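You operate a simulated robot arm through the tools that you are given. There is no shell and no other tool.

You are at the controls of a simulated robot arm. One attempt, no reset.

TASK
Smooth the cabinet drawer's liner and fit the divider.
Fine: press the creases out by hand; push the divider home in the drawer guides; shut the drawer; let nothing fall. Where these are worked on the way, their far stop is far enough and under half their travel is too little: cabinet drawer.

It is judged by the outcome, as a careful person would: the job done as asked, and still so three seconds after it is handed in. It fails if anything else is knocked over, pushed out of place, dropped, spilled or broken.

THE ROBOT
A 6-joint arm with a three-finger gripper, fixed in place. Base frame: the origin is on the floor under the middle of its stand, x ahead of it, y to its left, z up. Readings come in m, degrees, newtons and seconds.
It reaches about 1.213 m from its shoulder. Its first joint turns from -166.0 to 166.0 degrees. Payload 4.89 kg.
Tool frame: the origin (TCP) lies between the finger pads and is the grasp point; the fingertips stand 0.03 m ahead of it; z points along the fingers, y is the line along which they close. The gripper opens to 0.164 m; its body begins 0.125 m behind the TCP.
Orientation is that of the tool frame in the base frame, as a unit quaternion [w, x, y, z]. With the fingers straight down and closing along the base's y, the tool's x points along the base's -x, its y along +y and its z along -z.

THE INTERFACE
- The arm moves only by the tool drive_tool. Its argument "moves" is a list that holds one entry, the list of rows, each a list of 7 numbers: the shift along the base's x, y, z in m, then the turn, a rotation vector about the base's x, y, z in degrees, then the opening, from 0 (shut) to 1 (fully open). In form: [[[x, y, z, wx, wy, wz, hand], ...]]. A call has 1 to 20 rows; each row is the pose to reach, as a shift and turn from the pose commanded when the call began. Rows are played at 5 a second. More than 0.05 m and 8.6 degrees between two rows, or a gripper value outside its range, and nothing of the call is played. Where a pose cannot be reached the arm comes as near as it can. A force on the tool above 70 N (or 10 N above the force at the start of the call, whichever is more), or a blocked arm, ends the call early, and 0.2 s more pass. The fingers move at their own pace (about 0.108 m/s each) and stop on an object; they squeeze with about 40 N. The grip force told is the motor's: it shows also when the fingers shut on nothing. Time passes only in rows, and 0.2 s behind the last, so rows that repeat a pose let the fingers close. The reply holds the time, the measured pose of the TCP, the force on the tool along the base axes, the opening and the grip force, in the units named above and with some noise, with the torque about the TCP (base axes, N m) and any sound that the robot's microphone picked up.
- Cameras (640 x 400 px; columns grow to the right, rows downward): "scene" is now at [0.0523, 0.223, 1.6423]; the picture's right is [0.04, -1.00, 0.00], its down [-0.71, -0.03, -0.71] and it looks along [0.71, 0.03, -0.71] (base axes); focal length 348 px, centre (320, 200). "wrist" rides on the gripper at [0.076, -0.002, -0.152] in the tool frame; the picture's right is [0.02, 1.00, 0.00], its down [-0.88, 0.02, -0.47] and it looks along [-0.47, 0.01, 0.88] (tool axes); focal length 247 px, centre (320, 200). There is no depth. A picture from a camera that has moved, and an enlarged one, comes with that camera's place and axes in the base frame and with its lens.
- get_image(camera): a new picture of that camera. No time passes.
- move_column(by): moves the trunk up (or, below 0, down) by that many m; the arm and the scene camera ride with it, the base frame stays. It gives what a move gives, with no picture.
- head_to(pan, tilt): turns the head with the scene camera to pan (to the left, within 143 degrees either way) and tilt (down, from -29 to 69), counted from straight ahead of the robot. It gives what a move gives.
- enlarge(camera, box): a new picture of the part [left, top, right, bottom] of that camera's present view, enlarged. No time passes.
- hand_in(): hands the job in; it is judged then, once.

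Nothing tells you positions but the pictures and the camera data. Unless the task says otherwise, let go and move clear before handing in.

The tools are called as a command line: name --argument value ..., lists and objects as JSON in quotes. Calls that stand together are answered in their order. drive_tool: Moves the arm, as the interface text tells. Its arguments: {"type":"object","properties":{"moves":{"type":"array","items":{"type":"array","items":{"type":"array","items":{"type":"number"}}}}},"required":["moves"]} The other tools are called the same way: move_column (by) moves the trunk up or down; head_to (pan, tilt) turns the head that bears the scene camera; get_image (camera) takes a picture; enlarge (camera, box) takes an enlarged picture of a part of a camera's view; hand_in () hands the job in.

At the start:

```text
clock: 0.0
tool_pos: [0.6531, 0.2134, 1.2062]
orientation: [0.0, 0.0, 1.0, 0.0]
contact_force: [0.3, -0.1, -0.8]
wrist_torque: [-0.03, 0.0, 0.03]
grip_width: 0.1641
finger_force: 0.1
trunk travel left (down, up): [-0.125, 0.265]
head pan, tilt (commanded): [2.5, 45.0]
```

scene: 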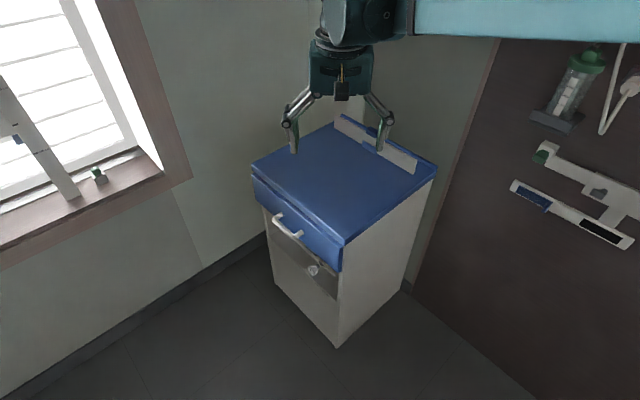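
wrist: 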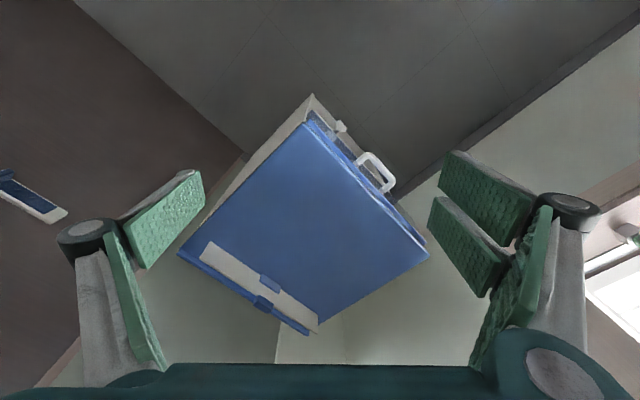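

I see a small bedside cabinet with a blue top, a blue-fronted drawer with a white handle, and a long white strip (perhaps the divider) at the back edge of the top. I'll look closer before moving anything.

enlarge --camera "scene" --box '[230, 100, 450, 240]'

enlarge --camera "scene" --box '[240, 180, 440, 350]'

enlarge --camera "wrist" --box '[160, 80, 440, 350]'

enlarge --camera "scene" --box '[480, 30, 640, 260]'

```text
2.86 times, centred on (340, 170) of scene
camera zoom: at [0.0523, 0.223, 1.6423], right [0.04, -1.0, 0.0], down [-0.71, -0.03, -0.71], along [0.71, 0.03, -0.71], focal length 994 px, centre (263, 286)
```

zoom: 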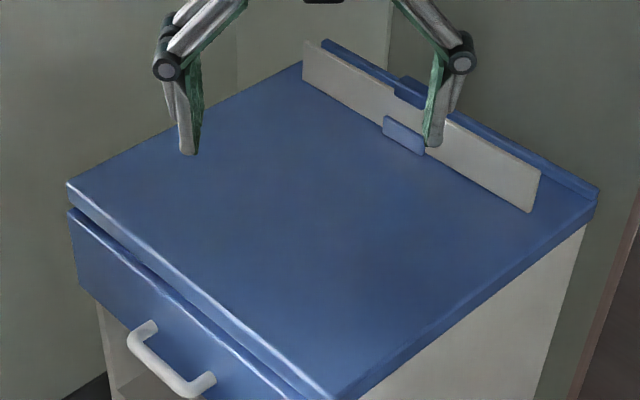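

```text
2.35 times, centred on (340, 265) of scene
camera zoom: at [0.0523, 0.223, 1.6423], right [0.04, -1.0, 0.0], down [-0.71, -0.03, -0.71], along [0.71, 0.03, -0.71], focal length 819 px, centre (273, 47)
```

zoom: 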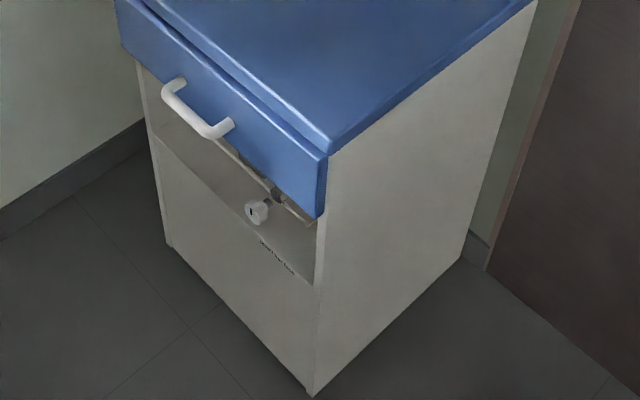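

```text
1.48 times, centred on (300, 215) of wrist
camera zoom: at [0.5763, 0.2126, 1.3594], right [-0.02, 1.0, 0.0], down [0.88, 0.02, 0.47], along [0.47, 0.01, -0.88], focal length 366 px, centre (350, 178)
```

zoom: 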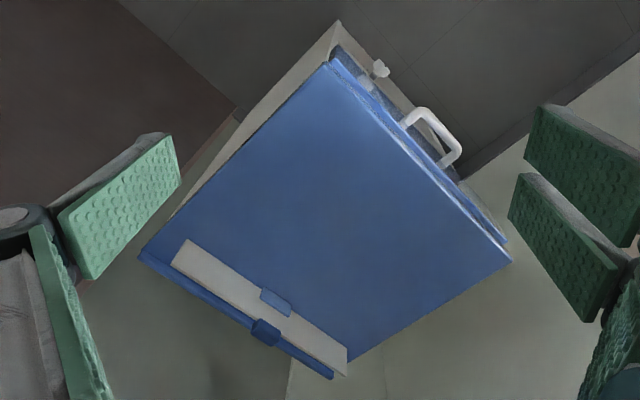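

```text
1.74 times, centred on (560, 145) of scene
camera zoom: at [0.0523, 0.223, 1.6423], right [0.04, -1.0, 0.0], down [-0.71, -0.03, -0.71], along [0.71, 0.03, -0.71], focal length 605 px, centre (-97, 296)
```

zoom: 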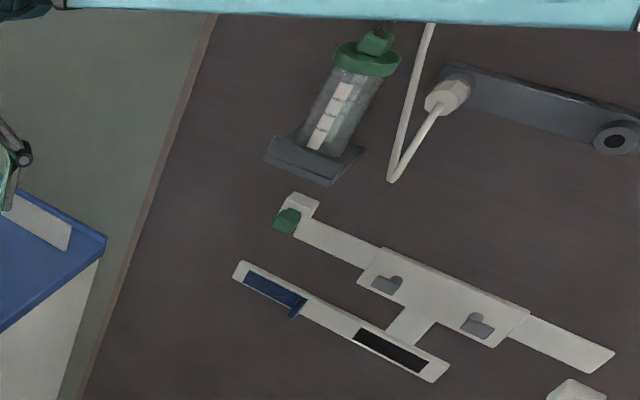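

The cabinet stands turned about 45°. Its drawer front faces left and towards me, the top is at about z 0.83, and the divider seems to stand in a small holder at the back of the top. I'll bring the wrist camera above the handle, turned to match the cabinet, to measure it.

drive_tool --moves '[[[0.015, 0.025, -0.005, 0, 0, 5.625, 1], [0.03, 0.05, -0.01, 0, 0, 11.25, 1], [0.045, 0.075, -0.015, 0, 0, 16.875, 1], [0.06, 0.1, -0.02, 0, 0, 22.5, 1], [0.075, 0.125, -0.025, 0, 0, 28.125, 1], [0.09, 0.15, -0.03, 0, 0, 33.75, 1], [0.105, 0.175, -0.035, 0, 0, 39.375, 1], [0.12, 0.2, -0.04, 0, 0, 45, 1], [0.12, 0.2, -0.04, 0, 0, 45, 1]]]'

get_image --camera "wrist"

get_image --camera "scene"

```text
clock: 2.0
tool_pos: [0.7734, 0.4138, 1.1648]
orientation: [0.0, -0.384, 0.924, 0.0]
contact_force: [-0.3, 0.0, 0.0]
wrist_torque: [-0.06, 0.01, -0.01]
grip_width: 0.1637
finger_force: 0.1
trunk travel left (down, up): [-0.125, 0.265]
head pan, tilt (commanded): [2.5, 45.0]
```

```text
taken
camera wrist: at [0.7196, 0.3587, 1.3182], right [-0.72, 0.69, 0.0], down [0.61, 0.64, 0.47], along [0.33, 0.34, -0.88], focal length 247 px, centre (320, 200)
```

wrist: 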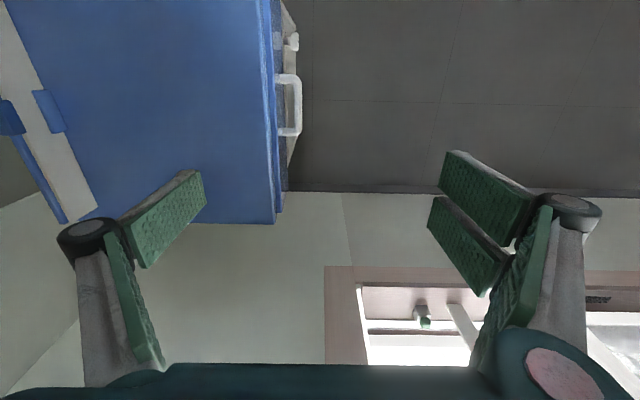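

```text
taken
camera scene: at [0.0526, 0.2232, 1.6423], right [0.04, -1.0, 0.0], down [-0.71, -0.03, -0.71], along [0.71, 0.03, -0.71], focal length 348 px, centre (320, 200)
```

scene: 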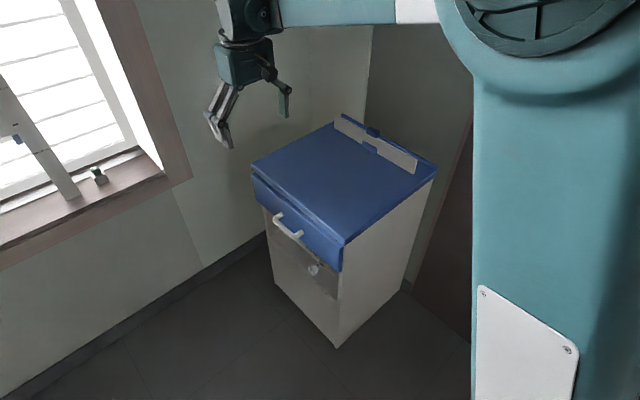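

enlarge --camera "wrist" --box '[230, 0, 350, 230]'

enlarge --camera "wrist" --box '[0, 0, 210, 225]'

enlarge --camera "scene" --box '[310, 100, 450, 190]'

enlarge --camera "scene" --box '[240, 160, 370, 290]'

```text
1.74 times, centred on (290, 115) of wrist
camera zoom: at [0.7196, 0.3587, 1.3182], right [-0.72, 0.69, 0.0], down [0.61, 0.64, 0.47], along [0.33, 0.34, -0.88], focal length 430 px, centre (372, 348)
```

zoom: 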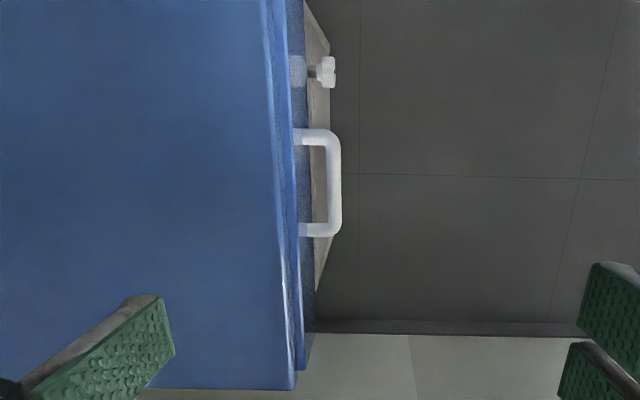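

```text
1.78 times, centred on (105, 112) of wrist
camera zoom: at [0.7196, 0.3587, 1.3182], right [-0.72, 0.69, 0.0], down [0.61, 0.64, 0.47], along [0.33, 0.34, -0.88], focal length 439 px, centre (702, 356)
```

zoom: 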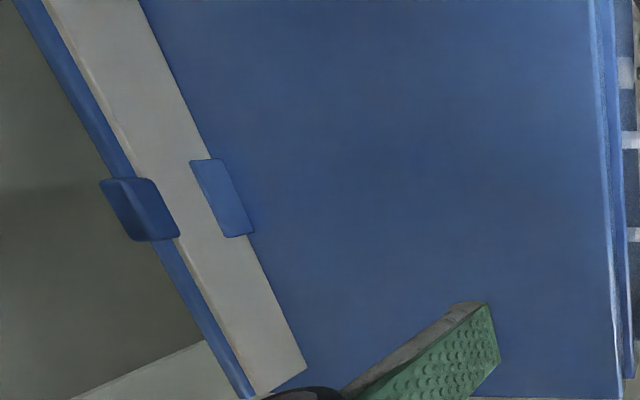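

```text
4.44 times, centred on (380, 145) of scene
camera zoom: at [0.0526, 0.2232, 1.6423], right [0.04, -1.0, 0.0], down [-0.71, -0.03, -0.71], along [0.71, 0.03, -0.71], focal length 1547 px, centre (53, 444)
```

zoom: 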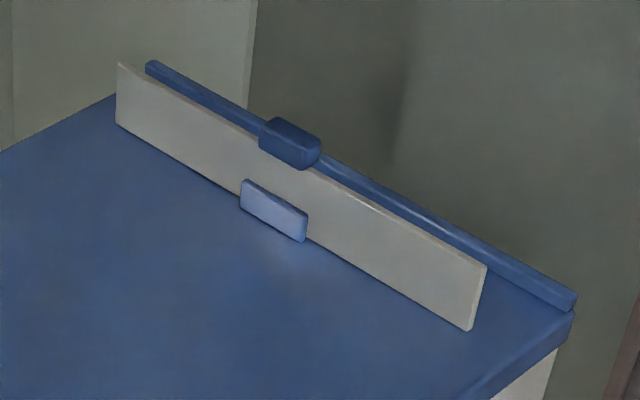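

```text
3.08 times, centred on (305, 225) of scene
camera zoom: at [0.0526, 0.2232, 1.6423], right [0.04, -1.0, 0.0], down [-0.71, -0.03, -0.71], along [0.71, 0.03, -0.71], focal length 1071 px, centre (366, 123)
```

zoom: 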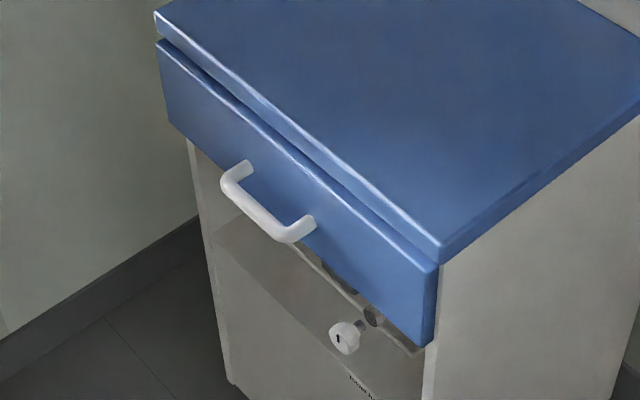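

The divider leans at the back lip between small blue blocks. The handle bar is about 12.5 cm long, centred near (0.80, 0.377, 0.755), with roughly 3.5 cm of finger room behind it. I'll tilt the gripper 45° towards the drawer and stop short of the handle to check alignment.

drive_tool --moves '[[[-0.003, 0.002, -0.03, -3.26, -3.1, 0, 0.6], [-0.006, 0.005, -0.06, -6.52, -6.2, 0, 0.3], [-0.01, 0.007, -0.09, -9.78, -9.3, 0, 0.3], [-0.013, 0.01, -0.12, -13.0, -12.4, 0, 0.3], [-0.016, 0.012, -0.15, -16.3, -15.5, 0, 0.3], [-0.02, 0.015, -0.18, -19.6, -18.6, 0, 0.3], [-0.025, 0.02, -0.21, -22.8, -21.7, 0, 0.3], [-0.03, 0.023, -0.24, -26.1, -24.8, 0, 0.3], [-0.035, 0.028, -0.265, -29.3, -27.9, 0, 0.3], [-0.04, 0.033, -0.29, -32.6, -31.0, 0, 0.3], [-0.04, 0.033, -0.29, -32.6, -31.0, 0, 0.3]]]'

get_image --camera "wrist"

get_image --camera "scene"

```text
clock: 4.4
tool_pos: [0.7331, 0.4464, 0.8753]
orientation: [0.138, -0.353, 0.854, -0.357]
contact_force: [-0.1, 1.0, 0.1]
wrist_torque: [0.03, 0.04, -0.03]
grip_width: 0.0492
finger_force: 0.0
trunk travel left (down, up): [-0.125, 0.265]
head pan, tilt (commanded): [2.5, 45.0]
```

```text
taken
camera wrist: at [0.605, 0.4706, 0.9856], right [-0.52, 0.48, -0.71], down [0.39, 0.87, 0.3], along [0.76, -0.11, -0.64], focal length 247 px, centre (320, 200)
```

wrist: 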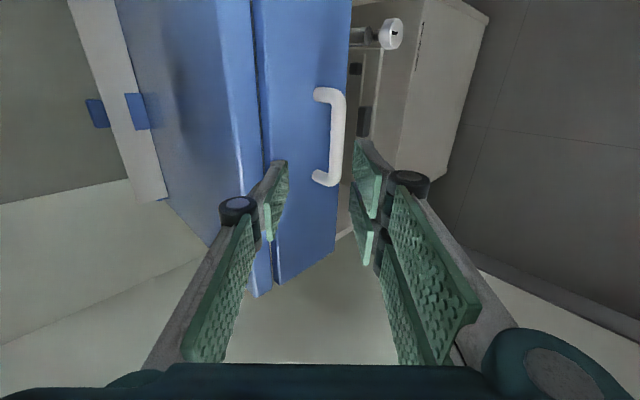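

```text
taken
camera scene: at [0.0523, 0.2229, 1.6424], right [0.04, -1.0, 0.0], down [-0.71, -0.03, -0.71], along [0.71, 0.03, -0.71], focal length 348 px, centre (320, 200)
```

scene: 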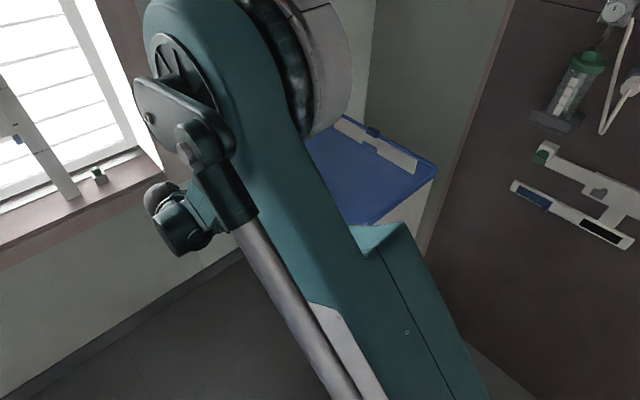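

The wrist view shows the handle squarely between the fingers, with the bar near (0.799, 0.378, 0.748). I need to shift about 2.3 cm outward and down, then advance along the tool axis, stopping partway to check.

drive_tool --moves '[[[-0.0112, 0.0117, -0.0162, 0, 0, 0, 0.25], [0.0, 0.0, -0.03, 0, 0, 0, 0.25], [0.0105, -0.011, -0.046, 0, 0, 0, 0.25], [0.0204, -0.0214, -0.061, 0, 0, 0, 0.25], [0.0303, -0.0318, -0.0763, 0, 0, 0, 0.25]]]'

get_image --camera "wrist"

head_to --pan 20 --tilt 45

get_image --camera "scene"

```text
clock: 5.6
tool_pos: [0.7634, 0.4146, 0.7997]
orientation: [0.137, -0.354, 0.854, -0.357]
contact_force: [0.2, 0.1, 0.5]
wrist_torque: [0.06, -0.03, 0.04]
grip_width: 0.0413
finger_force: 0.0
trunk travel left (down, up): [-0.125, 0.265]
head pan, tilt (commanded): [2.5, 45.0]
```

```text
taken
camera wrist: at [0.6345, 0.4388, 0.9099], right [-0.52, 0.48, -0.71], down [0.39, 0.87, 0.31], along [0.76, -0.11, -0.64], focal length 247 px, centre (320, 200)
```

wrist: 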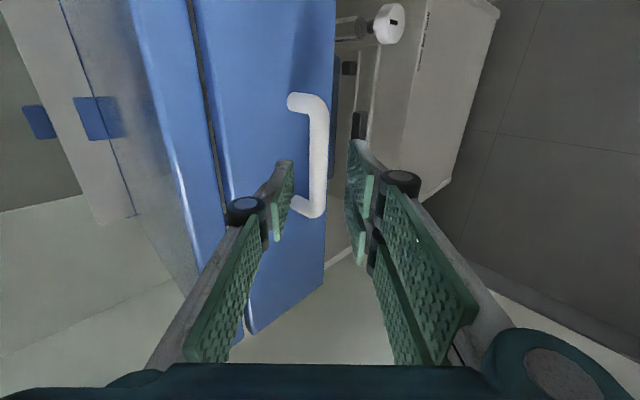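

```text
clock: 6.4
tool_pos: [0.7628, 0.4135, 0.7981]
orientation: [0.138, -0.354, 0.854, -0.357]
contact_force: [0.8, 0.2, -0.4]
wrist_torque: [-0.01, 0.01, -0.02]
grip_width: 0.041
finger_force: 0.0
trunk travel left (down, up): [-0.125, 0.265]
head pan, tilt (commanded): [20.0, 45.0]
```

```text
taken
camera scene: at [0.0475, 0.2472, 1.6423], right [0.34, -0.94, 0.0], down [-0.66, -0.24, -0.71], along [0.66, 0.24, -0.71], focal length 348 px, centre (320, 200)
```

scene: 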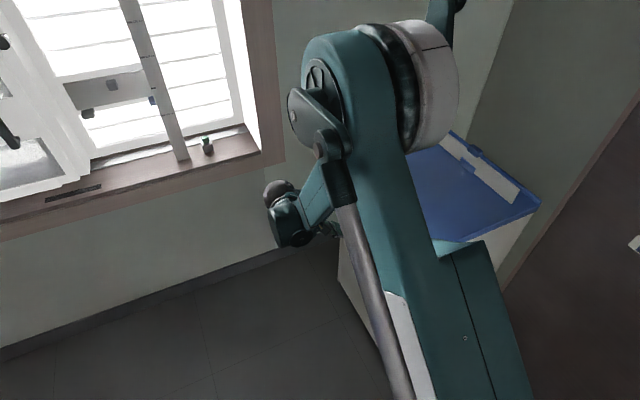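

The bar sits centred between the fingers, about 7 cm ahead. I'll advance about 6 cm along the tool axis and look again before closing.

drive_tool --moves '[[[0.0101, -0.0106, -0.0146, 0, 0, 0, 0.25], [0.0202, -0.0211, -0.0292, 0, 0, 0, 0.25], [0.0298, -0.0312, -0.0431, 0, 0, 0, 0.25], [0.0298, -0.0312, -0.0431, 0, 0, 0, 0.25]]]'

get_image --camera "wrist"

```text
clock: 7.4
tool_pos: [0.7925, 0.3838, 0.7556]
orientation: [0.138, -0.354, 0.853, -0.357]
contact_force: [-0.4, 0.6, 0.1]
wrist_torque: [0.02, -0.04, 0.0]
grip_width: 0.0411
finger_force: 0.1
trunk travel left (down, up): [-0.125, 0.265]
head pan, tilt (commanded): [20.0, 45.0]
```

```text
taken
camera wrist: at [0.6653, 0.4072, 0.8673], right [-0.52, 0.48, -0.71], down [0.39, 0.87, 0.31], along [0.76, -0.11, -0.64], focal length 247 px, centre (320, 200)
```

wrist: 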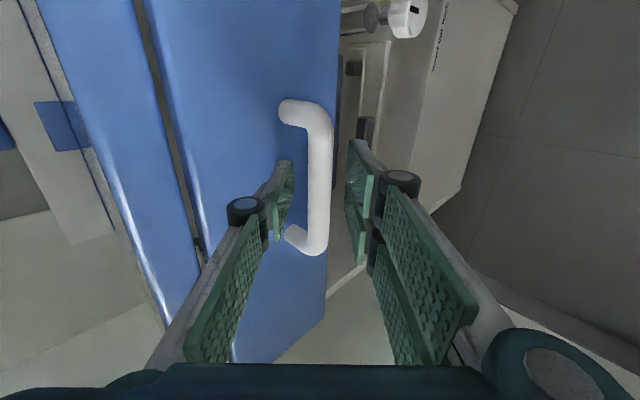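

The bar is between the pads with no contact, and the left finger lies between the bar and the drawer front. I'll close on it now.

drive_tool --moves '[[[0, 0, 0, 0, 0, 0, 0.1], [0, 0, 0, 0, 0, 0, 0.0], [0, 0, 0, 0, 0, 0, 0.0], [0, 0, 0, 0, 0, 0, 0.0]]]'

get_image --camera "wrist"

```text
clock: 8.4
tool_pos: [0.7934, 0.3837, 0.7575]
orientation: [0.137, -0.353, 0.854, -0.357]
contact_force: [3.7, -0.2, 8.2]
wrist_torque: [-0.2, 0.02, -0.01]
grip_width: 0.017
finger_force: 44.8
trunk travel left (down, up): [-0.125, 0.265]
head pan, tilt (commanded): [20.0, 45.0]
```

```text
taken
camera wrist: at [0.6652, 0.4074, 0.8676], right [-0.52, 0.48, -0.71], down [0.39, 0.87, 0.31], along [0.76, -0.11, -0.64], focal length 247 px, centre (320, 200)
```

wrist: 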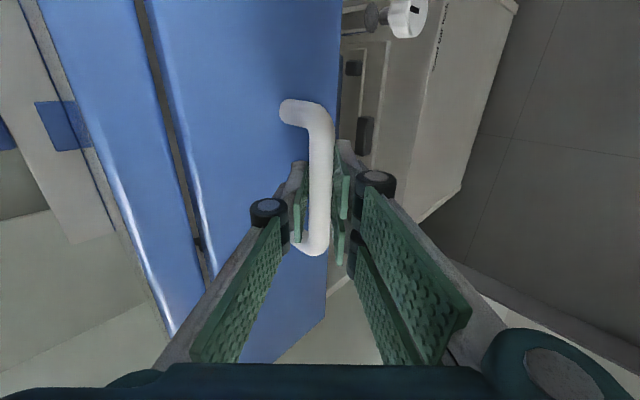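

The handle is gripped (17 mm bar). I'll pull outward along the drawer's normal in small steps, watching the forces.

drive_tool --moves '[[[-0.0069, 0.0072, 0, 0, 0, 0, 0], [-0.0138, 0.0144, 0, 0, 0, 0, 0], [-0.0208, 0.0217, 0, 0, 0, 0, 0], [-0.0277, 0.0289, 0, 0, 0, 0, 0], [-0.0346, 0.0361, 0, 0, 0, 0, 0]]]'

get_image --camera "wrist"

```text
clock: 9.6
tool_pos: [0.7572, 0.419, 0.7569]
orientation: [0.137, -0.352, 0.854, -0.357]
contact_force: [-14.3, -14.3, -11.1]
wrist_torque: [0.09, 0.1, 0.34]
grip_width: 0.0171
finger_force: 45.0
trunk travel left (down, up): [-0.125, 0.265]
head pan, tilt (commanded): [20.0, 45.0]
```

```text
taken
camera wrist: at [0.6297, 0.4434, 0.8679], right [-0.52, 0.48, -0.71], down [0.39, 0.87, 0.3], along [0.76, -0.12, -0.64], focal length 247 px, centre (320, 200)
```

wrist: 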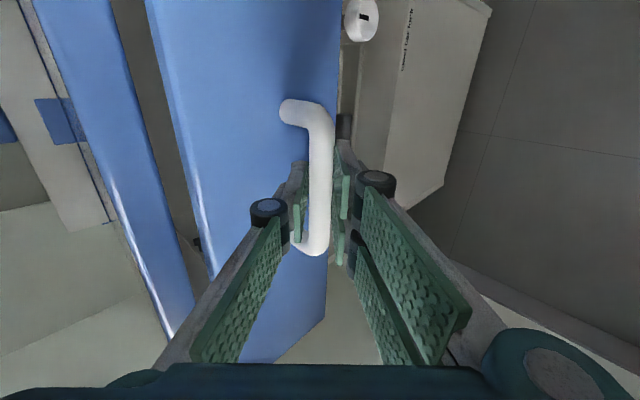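

The drawer slides. The side force shows its true line is about 1.5° off my estimate, so I'll correct for that and keep pulling.

drive_tool --moves '[[[-0.0122, 0.0103, 0.0005, 0, 0, 0, 0], [-0.0264, 0.0244, 0.0005, 0, 0, 0, 0], [-0.0407, 0.0384, 0.0005, 0, 0, 0, 0], [-0.0549, 0.0525, 0.0005, 0, 0, 0, 0], [-0.0691, 0.0665, 0.0005, 0, 0, 0, 0], [-0.0833, 0.0806, 0.0005, 0, 0, 0, 0]]]'

```text
clock: 11.0
tool_pos: [0.6747, 0.5021, 0.7567]
orientation: [0.136, -0.355, 0.853, -0.357]
contact_force: [-15.0, -13.6, -25.3]
wrist_torque: [-0.34, 0.72, -0.56]
grip_width: 0.0173
finger_force: 45.3
trunk travel left (down, up): [-0.125, 0.265]
head pan, tilt (commanded): [20.0, 45.0]
```

The travel now reads exactly 45°. About 18 cm is out, with mild side and vertical loads, so I'll relax those slightly and pull on towards the far stop.

drive_tool --moves '[[[-0.0014, -0.0002, -0.0015, 0, 0, 0, 0], [-0.0155, 0.0139, -0.0015, 0, 0, 0, 0], [-0.0297, 0.0281, -0.0015, 0, 0, 0, 0]]]'

get_image --camera "wrist"

```text
clock: 11.8
tool_pos: [0.6483, 0.5295, 0.7574]
orientation: [0.138, -0.354, 0.853, -0.357]
contact_force: [14.2, 12.4, 3.1]
wrist_torque: [0.64, -0.43, 1.11]
grip_width: 0.0168
finger_force: 45.1
trunk travel left (down, up): [-0.125, 0.265]
head pan, tilt (commanded): [20.0, 45.0]
```

```text
taken
camera wrist: at [0.5185, 0.5538, 0.8677], right [-0.52, 0.48, -0.71], down [0.39, 0.87, 0.31], along [0.76, -0.11, -0.64], focal length 247 px, centre (320, 200)
```

wrist: 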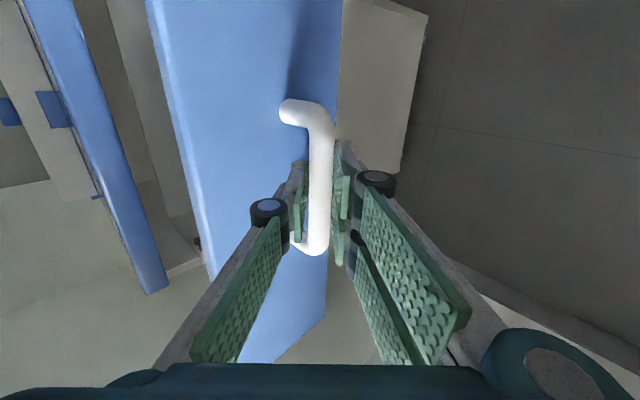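

drive_tool --moves '[[[0.0004, 0.0004, 0, 0, 0, 0, 0], [-0.0103, 0.0109, 0, 0, 0, 0, 0], [-0.021, 0.0215, 0, 0, 0, 0, 0], [-0.0316, 0.032, 0, 0, 0, 0, 0], [-0.0423, 0.0425, 0, 0, 0, 0, 0]]]'

get_image --camera "wrist"

```text
clock: 13.0
tool_pos: [0.6023, 0.5716, 0.7563]
orientation: [0.137, -0.353, 0.854, -0.357]
contact_force: [29.2, 28.4, 21.4]
wrist_torque: [0.15, -0.42, 0.71]
grip_width: 0.0171
finger_force: 44.4
trunk travel left (down, up): [-0.125, 0.265]
head pan, tilt (commanded): [20.0, 45.0]
```

```text
taken
camera wrist: at [0.4744, 0.5951, 0.8671], right [-0.52, 0.48, -0.71], down [0.39, 0.87, 0.31], along [0.76, -0.11, -0.64], focal length 247 px, centre (320, 200)
```

wrist: 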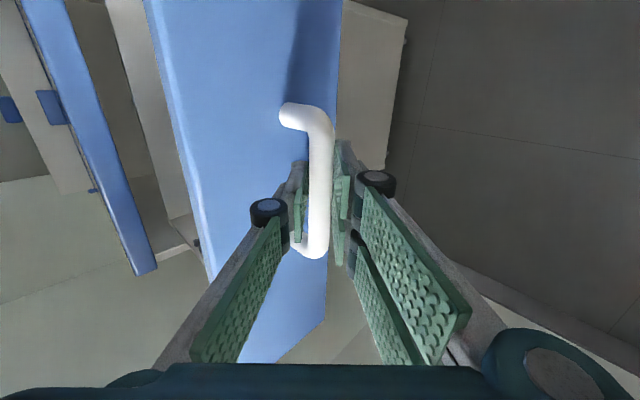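

drive_tool --moves '[[[0.0008, 0.0008, 0.0006, 0, 0, 0, 0], [-0.0092, 0.0108, 0.0006, 0, 0, 0, 0], [-0.0192, 0.0208, 0.0006, 0, 0, 0, 0], [-0.0292, 0.0308, 0.0006, 0, 0, 0, 0]]]'

get_image --camera "wrist"

```text
clock: 14.0
tool_pos: [0.5729, 0.602, 0.7577]
orientation: [0.135, -0.353, 0.854, -0.357]
contact_force: [-14.7, -15.7, -20.3]
wrist_torque: [0.32, 0.06, 0.34]
grip_width: 0.0168
finger_force: 45.0
trunk travel left (down, up): [-0.125, 0.265]
head pan, tilt (commanded): [20.0, 45.0]
```

```text
taken
camera wrist: at [0.4449, 0.6252, 0.8674], right [-0.52, 0.48, -0.71], down [0.39, 0.87, 0.3], along [0.76, -0.12, -0.64], focal length 247 px, centre (320, 200)
```

wrist: 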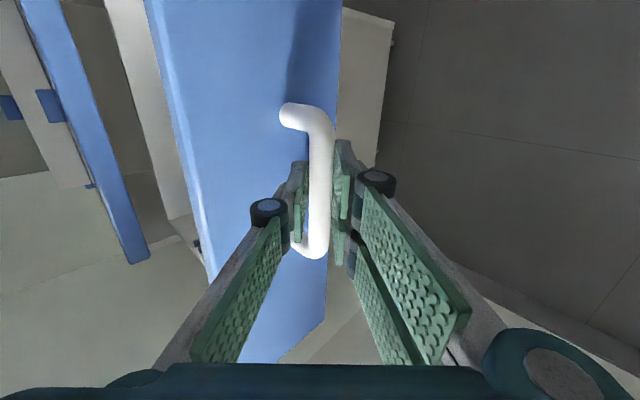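

drive_tool --moves '[[[-0.0076, 0.0066, -0.0003, 0, 0, 0, 0], [-0.0146, 0.0136, -0.0003, 0, 0, 0, 0], [-0.0217, 0.0207, -0.0003, 0, 0, 0, 0], [-0.0288, 0.0278, -0.0003, 0, 0, 0, 0], [-0.0358, 0.0348, -0.0003, 0, 0, 0, 0]]]'

get_image --camera "wrist"

```text
clock: 14.9
tool_pos: [0.5582, 0.6191, 0.7606]
orientation: [0.139, -0.35, 0.853, -0.36]
contact_force: [15.0, -14.7, 2.0]
wrist_torque: [-0.71, 0.53, 0.41]
grip_width: 0.0176
finger_force: 44.6
trunk travel left (down, up): [-0.125, 0.265]
head pan, tilt (commanded): [20.0, 45.0]
stopped in row 4: the force on the tool passed its limit at 78 N (the readings are from after the stop); the commanded pose is now the measured one
```

```text
taken
camera wrist: at [0.4293, 0.6439, 0.87], right [-0.51, 0.48, -0.71], down [0.39, 0.87, 0.31], along [0.76, -0.12, -0.63], focal length 247 px, centre (320, 200)
```

wrist: 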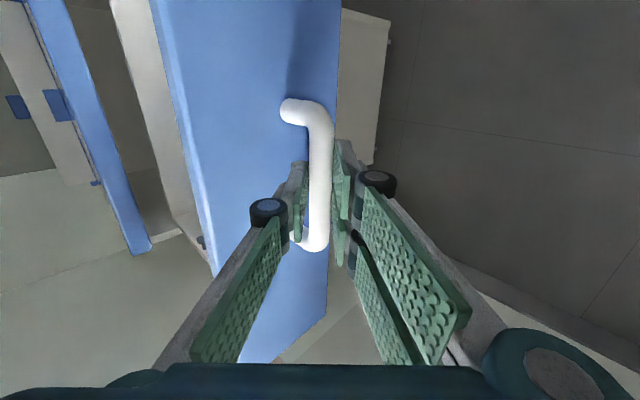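

The drawer reached its far stop after about 0.32 m of travel. I'll open the fingers slightly and back off the way I came in.

drive_tool --moves '[[[0, 0, 0, 0, 0, 0, 0.15], [0, 0, 0, 0, 0, 0, 0.25], [0, 0, 0, 0, 0, 0, 0.25], [-0.01, 0.0105, 0.0145, 0, 0, 0, 0.25], [-0.02, 0.021, 0.029, 0, 0, 0, 0.25], [-0.03, 0.0315, 0.0435, 0, 0, 0, 0.25], [-0.04, 0.042, 0.058, 0, 0, 0, 0.25], [-0.05, 0.0525, 0.0725, 0, 0, 0, 0.25], [-0.06, 0.063, 0.087, 0, 0, 0, 0.25]]]'

get_image --camera "wrist"

```text
clock: 16.9
tool_pos: [0.4981, 0.6826, 0.8454]
orientation: [0.139, -0.351, 0.853, -0.359]
contact_force: [0.9, -0.5, 0.8]
wrist_torque: [0.0, 0.04, -0.05]
grip_width: 0.0411
finger_force: 0.2
trunk travel left (down, up): [-0.125, 0.265]
head pan, tilt (commanded): [20.0, 45.0]
```

```text
taken
camera wrist: at [0.3685, 0.7068, 0.9562], right [-0.51, 0.48, -0.71], down [0.39, 0.87, 0.31], along [0.76, -0.12, -0.63], focal length 247 px, centre (320, 200)
```

wrist: 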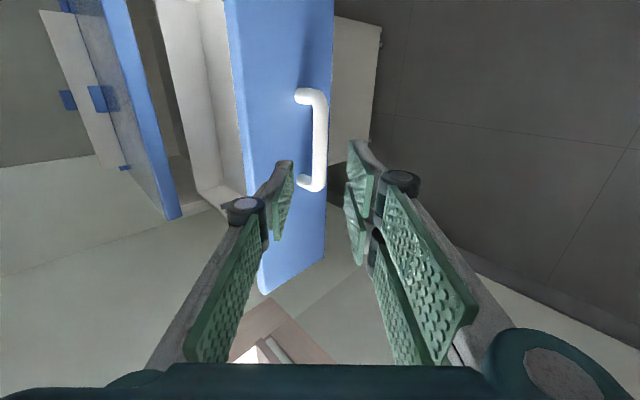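

Released cleanly. Next I'll rise, set the gripper upright and move over the open drawer to look at the liner.

drive_tool --moves '[[[0, 0, 0.04, 4.1, 3.9, 0, 0.25], [0, 0, 0.08, 8.2, 7.75, 0, 0.25], [0, 0, 0.12, 12.2, 11.6, 0, 0.25], [0, 0, 0.16, 16.3, 15.5, 0, 0.25], [0, 0, 0.2, 20.4, 19.4, 0, 0.25], [0.005, -0.025, 0.24, 24.5, 23.3, 0, 0.25], [0.015, -0.06, 0.26, 28.5, 27.1, 0, 0.25], [0.025, -0.105, 0.27, 32.6, 31.0, 0, 0.25], [0.035, -0.15, 0.27, 32.6, 31.0, 0, 0.25], [0.045, -0.195, 0.27, 32.6, 31.0, 0, 0.25], [0.055, -0.24, 0.27, 32.6, 31.0, 0, 0.25], [0.065, -0.285, 0.27, 32.6, 31.0, 0, 0.25], [0.075, -0.325, 0.27, 32.6, 31.0, 0, 0.25], [0.083, -0.355, 0.27, 32.6, 31.0, 0, 0.25], [0.083, -0.355, 0.27, 32.6, 31.0, 0, 0.25]]]'

get_image --camera "wrist"

head_to --pan 2.5 --tilt 45

get_image --camera "scene"

```text
clock: 20.1
tool_pos: [0.5802, 0.326, 1.1158]
orientation: [0.0, -0.381, 0.925, -0.004]
contact_force: [-0.2, 0.6, 0.5]
wrist_torque: [0.01, -0.02, -0.02]
grip_width: 0.0409
finger_force: 0.0
trunk travel left (down, up): [-0.125, 0.265]
head pan, tilt (commanded): [20.0, 45.0]
```

```text
taken
camera wrist: at [0.526, 0.2726, 1.2691], right [-0.72, 0.7, -0.01], down [0.61, 0.64, 0.47], along [0.33, 0.33, -0.88], focal length 247 px, centre (320, 200)
```

wrist: 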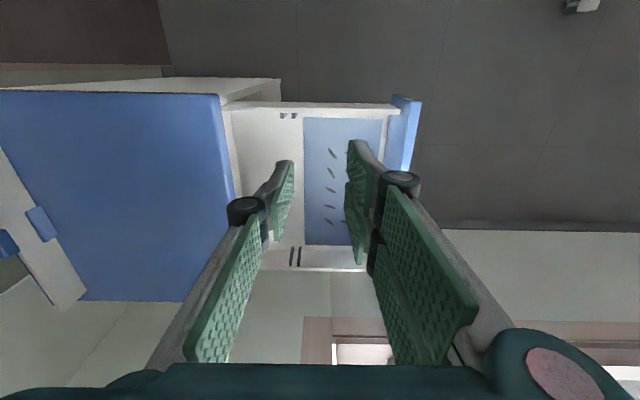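

```text
clock: 20.9
tool_pos: [0.5811, 0.3252, 1.1157]
orientation: [0.001, -0.381, 0.925, -0.004]
contact_force: [-0.1, -0.7, 0.0]
wrist_torque: [0.02, -0.03, -0.03]
grip_width: 0.0409
finger_force: 0.0
trunk travel left (down, up): [-0.125, 0.265]
head pan, tilt (commanded): [2.5, 45.0]
```

```text
taken
camera scene: at [0.0523, 0.223, 1.6423], right [0.04, -1.0, 0.0], down [-0.71, -0.03, -0.71], along [0.71, 0.03, -0.71], focal length 348 px, centre (320, 200)
```

scene: 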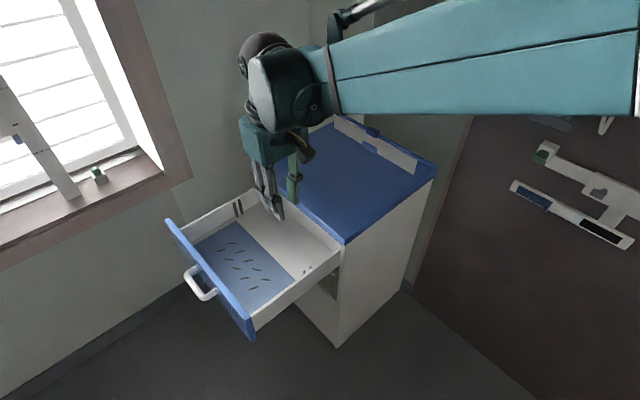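

The open drawer is visible. A blue liner with a dozen or so crease marks lies in the front part, and pairs of dark guide ribs are on both side walls just behind it. I'll enlarge.

enlarge --camera "scene" --box '[155, 175, 355, 345]'

enlarge --camera "wrist" --box '[210, 85, 430, 285]'

enlarge --camera "scene" --box '[180, 220, 300, 310]'

```text
2.35 times, centred on (255, 260) of scene
camera zoom: at [0.0523, 0.223, 1.6423], right [0.04, -1.0, 0.0], down [-0.71, -0.03, -0.71], along [0.71, 0.03, -0.71], focal length 819 px, centre (473, 59)
```

zoom: 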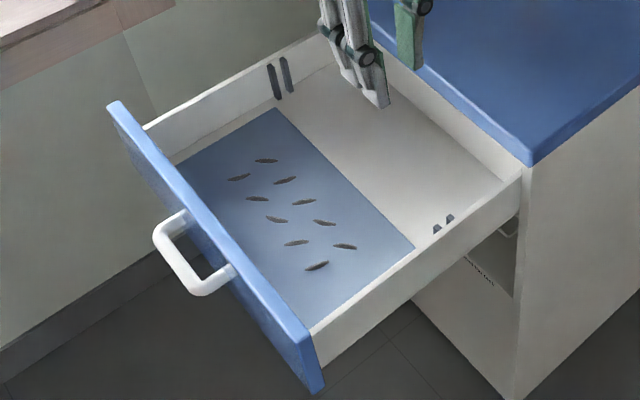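

```text
2.00 times, centred on (320, 185) of wrist
camera zoom: at [0.526, 0.273, 1.269], right [-0.72, 0.7, -0.01], down [0.61, 0.64, 0.47], along [0.33, 0.33, -0.88], focal length 494 px, centre (320, 230)
```

zoom: 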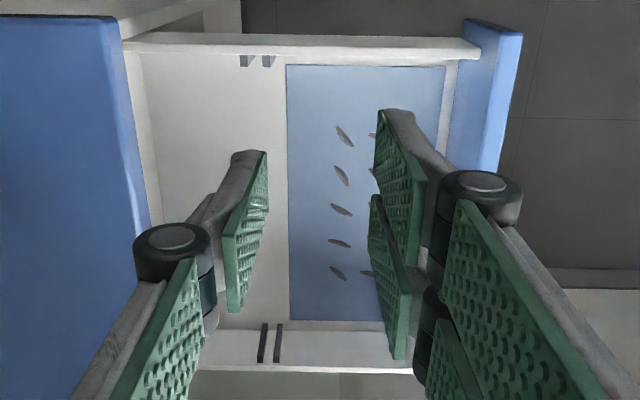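

```text
4.44 times, centred on (240, 265) of scene
camera zoom: at [0.0523, 0.223, 1.6423], right [0.04, -1.0, 0.0], down [-0.71, -0.03, -0.71], along [0.71, 0.03, -0.71], focal length 1547 px, centre (676, -89)
```

zoom: 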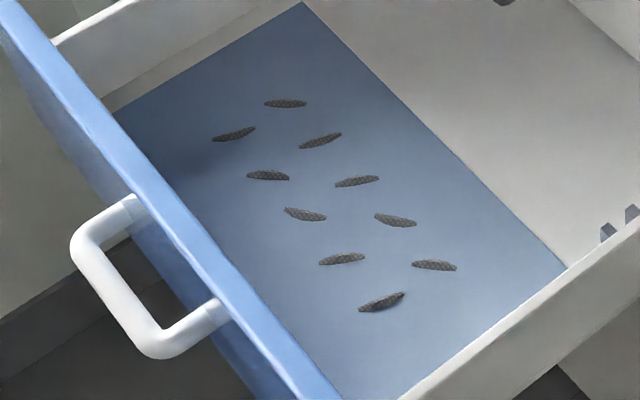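

There are ten creases in a 5×2 grid on the liner, with the drawer floor at about z 0.715. The guide slots are just behind the liner on both side walls. I'll close the fingers and hover above the middle crease, near (0.693, 0.481).

drive_tool --moves '[[[0.022, 0.031, 0, 0, 0, 0, 0], [0.045, 0.062, 0, 0, 0, 0, 0], [0.067, 0.092, 0, 0, 0, 0, 0], [0.09, 0.123, 0, 0, 0, 0, 0], [0.1118, 0.1539, 0, 0, 0, 0, 0], [0.1118, 0.1539, -0.04, 0, 0, 0, 0], [0.1118, 0.1539, -0.08, 0, 0, 0, 0], [0.1118, 0.1539, -0.12, 0, 0, 0, 0], [0.1118, 0.1539, -0.16, 0, 0, 0, 0], [0.1118, 0.1539, -0.2, 0, 0, 0, 0], [0.1118, 0.1539, -0.24, 0, 0, 0, 0], [0.1118, 0.1539, -0.28, 0, 0, 0, 0], [0.1118, 0.1539, -0.3176, 0, 0, 0, 0], [0.1118, 0.1539, -0.3176, 0, 0, 0, 0]]]'

get_image --camera "wrist"

enlarge --camera "scene" --box '[155, 150, 395, 345]'

```text
clock: 23.9
tool_pos: [0.6914, 0.483, 0.7976]
orientation: [0.0, -0.381, 0.925, -0.003]
contact_force: [-0.4, 0.1, -0.2]
wrist_torque: [-0.02, -0.01, 0.06]
grip_width: 0.0002
finger_force: 39.7
trunk travel left (down, up): [-0.125, 0.265]
head pan, tilt (commanded): [2.5, 45.0]
```

```text
taken
camera wrist: at [0.6369, 0.4296, 0.9515], right [-0.72, 0.7, -0.01], down [0.61, 0.64, 0.47], along [0.33, 0.33, -0.88], focal length 247 px, centre (320, 200)
```

wrist: 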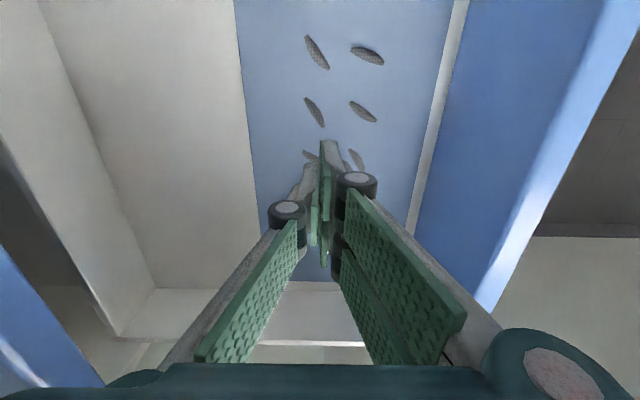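

```text
2.05 times, centred on (275, 248) of scene
camera zoom: at [0.0523, 0.2229, 1.6424], right [0.04, -1.0, 0.0], down [-0.71, -0.03, -0.71], along [0.71, 0.03, -0.71], focal length 714 px, centre (412, 103)
```

zoom: 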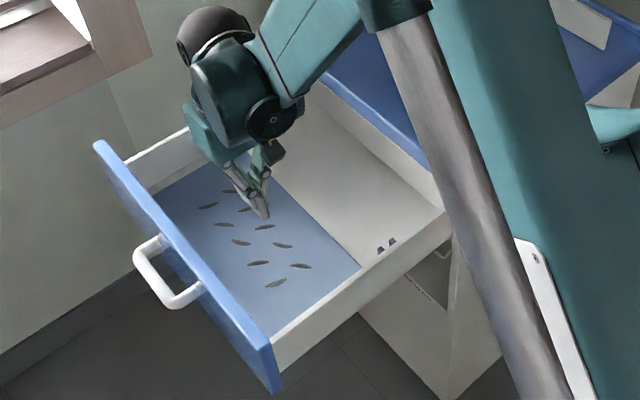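

Using both views I refined the crease positions, and the liner surface comes out near z 0.707. I'll descend gently on the centre crease until there is contact.

drive_tool --moves '[[[0.003, 0.0013, -0.02, 0, 0, 0, 0], [0.0058, 0.0026, -0.04, 0, 0, 0, 0], [0.0058, 0.0026, -0.052, 0, 0, 0, 0], [0.0058, 0.0026, -0.055, 0, 0, 0, 0]]]'

```text
clock: 24.9
tool_pos: [0.6969, 0.4843, 0.7439]
orientation: [0.001, -0.38, 0.925, -0.003]
contact_force: [-0.1, -0.4, -0.2]
wrist_torque: [0.0, -0.02, 0.04]
grip_width: 0.0
finger_force: 40.5
trunk travel left (down, up): [-0.125, 0.265]
head pan, tilt (commanded): [2.5, 45.0]
```

drive_tool --moves '[[[0, 0, -0.0015, 0, 0, 0, 0], [0, 0, -0.003, 0, 0, 0, 0], [0, 0, -0.0045, 0, 0, 0, 0]]]'

get_image --camera "wrist"

```text
clock: 25.7
tool_pos: [0.6973, 0.4841, 0.7395]
orientation: [0.0, -0.381, 0.925, -0.004]
contact_force: [0.6, 0.2, 0.2]
wrist_torque: [0.02, -0.01, -0.02]
grip_width: 0.0002
finger_force: 40.1
trunk travel left (down, up): [-0.125, 0.265]
head pan, tilt (commanded): [2.5, 45.0]
```

```text
taken
camera wrist: at [0.643, 0.4314, 0.8923], right [-0.72, 0.7, -0.01], down [0.61, 0.64, 0.47], along [0.33, 0.33, -0.88], focal length 247 px, centre (320, 200)
```

wrist: 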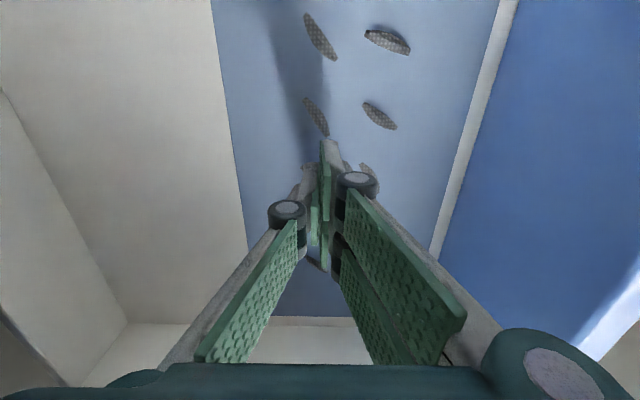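

drive_tool --moves '[[[0, 0, -0.001, 0, 0, 0, 0], [0, 0, -0.002, 0, 0, 0, 0], [0, 0, -0.003, 0, 0, 0, 0]]]'

```text
clock: 26.5
tool_pos: [0.6972, 0.4849, 0.7368]
orientation: [0.0, -0.38, 0.925, -0.004]
contact_force: [0.3, 0.1, -0.4]
wrist_torque: [-0.02, -0.03, 0.0]
grip_width: 0.0
finger_force: 40.4
trunk travel left (down, up): [-0.125, 0.265]
head pan, tilt (commanded): [2.5, 45.0]
```

drive_tool --moves '[[[0, 0, -0.001, 0, 0, 0, 0], [0, 0, -0.002, 0, 0, 0, 0]]]'

enlarge --camera "scene" --box '[155, 150, 395, 345]'

```text
clock: 27.1
tool_pos: [0.6979, 0.4853, 0.7348]
orientation: [0.001, -0.38, 0.925, -0.004]
contact_force: [0.0, 1.0, -0.6]
wrist_torque: [-0.01, 0.02, 0.01]
grip_width: 0.0
finger_force: 40.0
trunk travel left (down, up): [-0.125, 0.265]
head pan, tilt (commanded): [2.5, 45.0]
```

```text
2.05 times, centred on (275, 248) of scene
camera zoom: at [0.0523, 0.2229, 1.6423], right [0.04, -1.0, 0.0], down [-0.71, -0.03, -0.71], along [0.71, 0.03, -0.71], focal length 714 px, centre (412, 103)
```

zoom: 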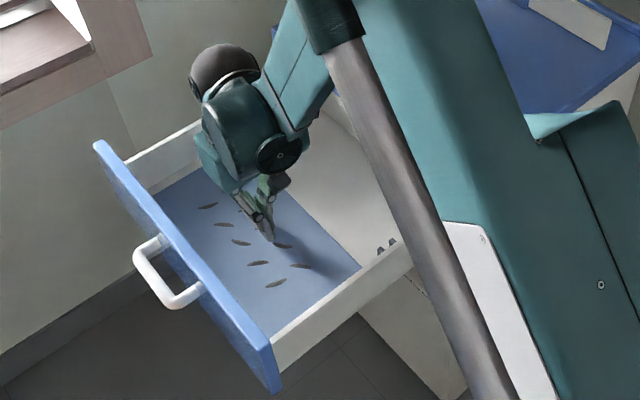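

drive_tool --moves '[[[0, 0, -0.001, 0, 0, 0, 0], [0, 0, -0.002, 0, 0, 0, 0]]]'

```text
clock: 27.7
tool_pos: [0.6976, 0.4859, 0.7317]
orientation: [0.001, -0.381, 0.925, -0.004]
contact_force: [-0.5, -0.4, -0.3]
wrist_torque: [0.03, 0.0, 0.02]
grip_width: 0.0
finger_force: 39.4
trunk travel left (down, up): [-0.125, 0.265]
head pan, tilt (commanded): [2.5, 45.0]
```

drive_tool --moves '[[[0, 0, -0.001, 0, 0, 0, 0], [0, 0, -0.002, 0, 0, 0, 0]]]'

enlarge --camera "wrist" --box '[240, 110, 400, 290]'

```text
clock: 28.3
tool_pos: [0.6971, 0.484, 0.73]
orientation: [0.0, -0.38, 0.925, -0.003]
contact_force: [0.3, 0.1, 0.2]
wrist_torque: [-0.01, 0.0, 0.02]
grip_width: 0.0002
finger_force: 40.1
trunk travel left (down, up): [-0.125, 0.265]
head pan, tilt (commanded): [2.5, 45.0]
```

```text
2.22 times, centred on (320, 200) of wrist
camera zoom: at [0.6433, 0.4315, 0.8829], right [-0.72, 0.7, -0.01], down [0.61, 0.64, 0.47], along [0.33, 0.33, -0.88], focal length 549 px, centre (320, 200)
```

zoom: 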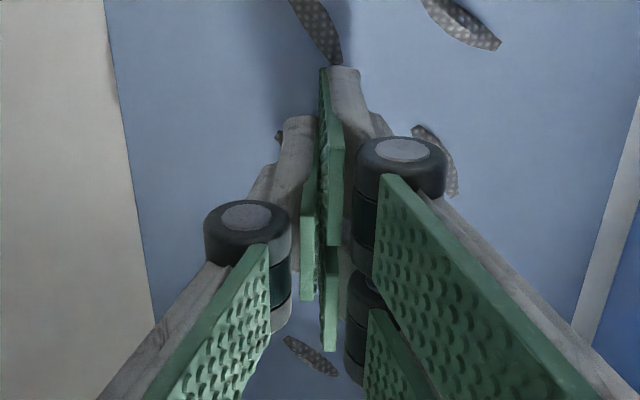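

drive_tool --moves '[[[0, 0, -0.001, 0, 0, 0, 0], [0, 0, -0.002, 0, 0, 0, 0], [0, 0, -0.003, 0, 0, 0, 0]]]'

```text
clock: 29.1
tool_pos: [0.6974, 0.4854, 0.7268]
orientation: [0.0, -0.38, 0.925, -0.004]
contact_force: [-0.6, 0.3, -0.1]
wrist_torque: [-0.04, -0.02, 0.01]
grip_width: 0.0
finger_force: 39.7
trunk travel left (down, up): [-0.125, 0.265]
head pan, tilt (commanded): [2.5, 45.0]
```

drive_tool --moves '[[[0, 0, -0.001, 0, 0, 0, 0], [0, 0, -0.002, 0, 0, 0, 0], [0, 0, -0.003, 0, 0, 0, 0]]]'

enlarge --camera "scene" --box '[200, 200, 320, 300]'

```text
clock: 29.9
tool_pos: [0.6964, 0.4855, 0.7239]
orientation: [0.001, -0.381, 0.925, -0.004]
contact_force: [0.7, 0.3, 0.0]
wrist_torque: [0.02, 0.01, -0.01]
grip_width: 0.0
finger_force: 39.8
trunk travel left (down, up): [-0.125, 0.265]
head pan, tilt (commanded): [2.5, 45.0]
```

```text
4.00 times, centred on (260, 250) of scene
camera zoom: at [0.0523, 0.2229, 1.6424], right [0.04, -1.0, 0.0], down [-0.71, -0.03, -0.71], along [0.71, 0.03, -0.71], focal length 1392 px, centre (560, 0)
```

zoom: 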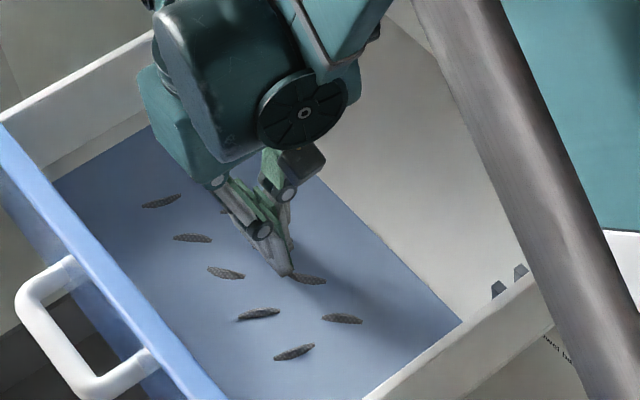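

drive_tool --moves '[[[0, 0, -0.001, 0, 0, 0, 0], [0, 0, -0.002, 0, 0, 0, 0], [0, 0, -0.003, 0, 0, 0, 0]]]'

```text
clock: 30.8
tool_pos: [0.6982, 0.4851, 0.7249]
orientation: [0.002, -0.38, 0.925, -0.002]
contact_force: [-5.0, -2.0, 43.0]
wrist_torque: [-0.18, 0.41, -0.06]
grip_width: 0.0059
finger_force: 45.0
trunk travel left (down, up): [-0.125, 0.265]
head pan, tilt (commanded): [2.5, 45.0]
stopped in row 3: the force on the tool passed its limit at 73 N (the readings are from after the stop); the commanded pose is now the measured one
```

Contact came at TCP z ≈ 0.7245, so the floor is just under 0.70. I'll lift a little and see what the press did.

drive_tool --moves '[[[0, 0, 0.005, 0, 0, 0, 0], [0, 0, 0.03, 0, 0, 0, 0], [0, 0, 0.07, 0, 0, 0, 0], [0, 0, 0.11, 0, 0, 0, 0]]]'

enlarge --camera "scene" --box '[180, 220, 300, 310]'

get_image --camera "wrist"

```text
clock: 31.8
tool_pos: [0.6977, 0.4849, 0.8296]
orientation: [0.001, -0.38, 0.925, -0.004]
contact_force: [1.7, 1.1, -1.0]
wrist_torque: [-0.16, 0.19, 0.01]
grip_width: 0.0001
finger_force: 45.9
trunk travel left (down, up): [-0.125, 0.265]
head pan, tilt (commanded): [2.5, 45.0]
```

```text
4.44 times, centred on (240, 265) of scene
camera zoom: at [0.0532, 0.2236, 1.6422], right [0.04, -1.0, 0.0], down [-0.71, -0.03, -0.71], along [0.71, 0.03, -0.71], focal length 1547 px, centre (676, -89)
```

zoom: 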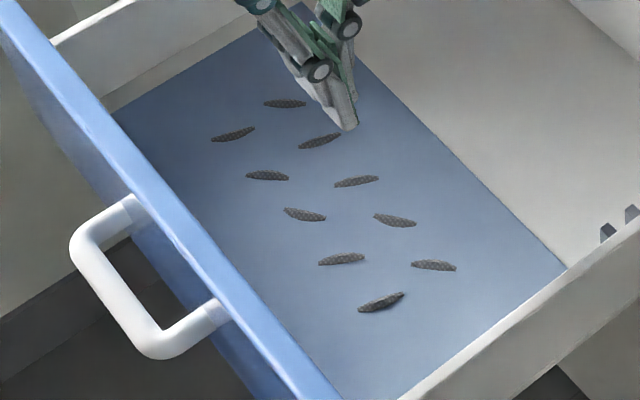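

```text
taken
camera wrist: at [0.6432, 0.4316, 0.9826], right [-0.72, 0.7, -0.01], down [0.61, 0.64, 0.47], along [0.33, 0.34, -0.88], focal length 247 px, centre (320, 200)
```

wrist: 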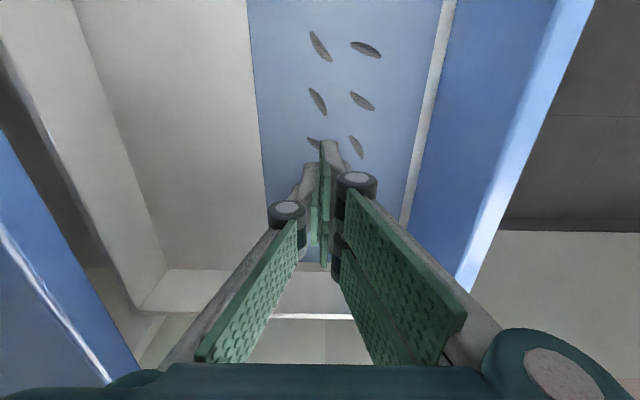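

The creases are unchanged: the closed fingertips landed about a centimetre off that crease, and only briefly. With refined positions I'll press again on the centre crease more slowly and then stroke across it.

drive_tool --moves '[[[0.0028, 0.0013, -0.03, 0, 0, 0, 0], [0.0028, 0.0013, -0.07, 0, 0, 0, 0], [0.0028, 0.0013, -0.1, 0, 0, 0, 0], [0.0028, 0.0013, -0.107, 0, 0, 0, 0], [0.0028, 0.0013, -0.108, 0, 0, 0, 0], [0.0028, 0.0013, -0.108, 0, 0, 0, 0]]]'

```text
clock: 33.2
tool_pos: [0.7011, 0.4877, 0.7251]
orientation: [0.001, -0.38, 0.925, -0.003]
contact_force: [-1.7, -2.1, 3.9]
wrist_torque: [-0.03, 0.07, 0.0]
grip_width: 0.0
finger_force: 44.9
trunk travel left (down, up): [-0.125, 0.265]
head pan, tilt (commanded): [2.5, 45.0]
```

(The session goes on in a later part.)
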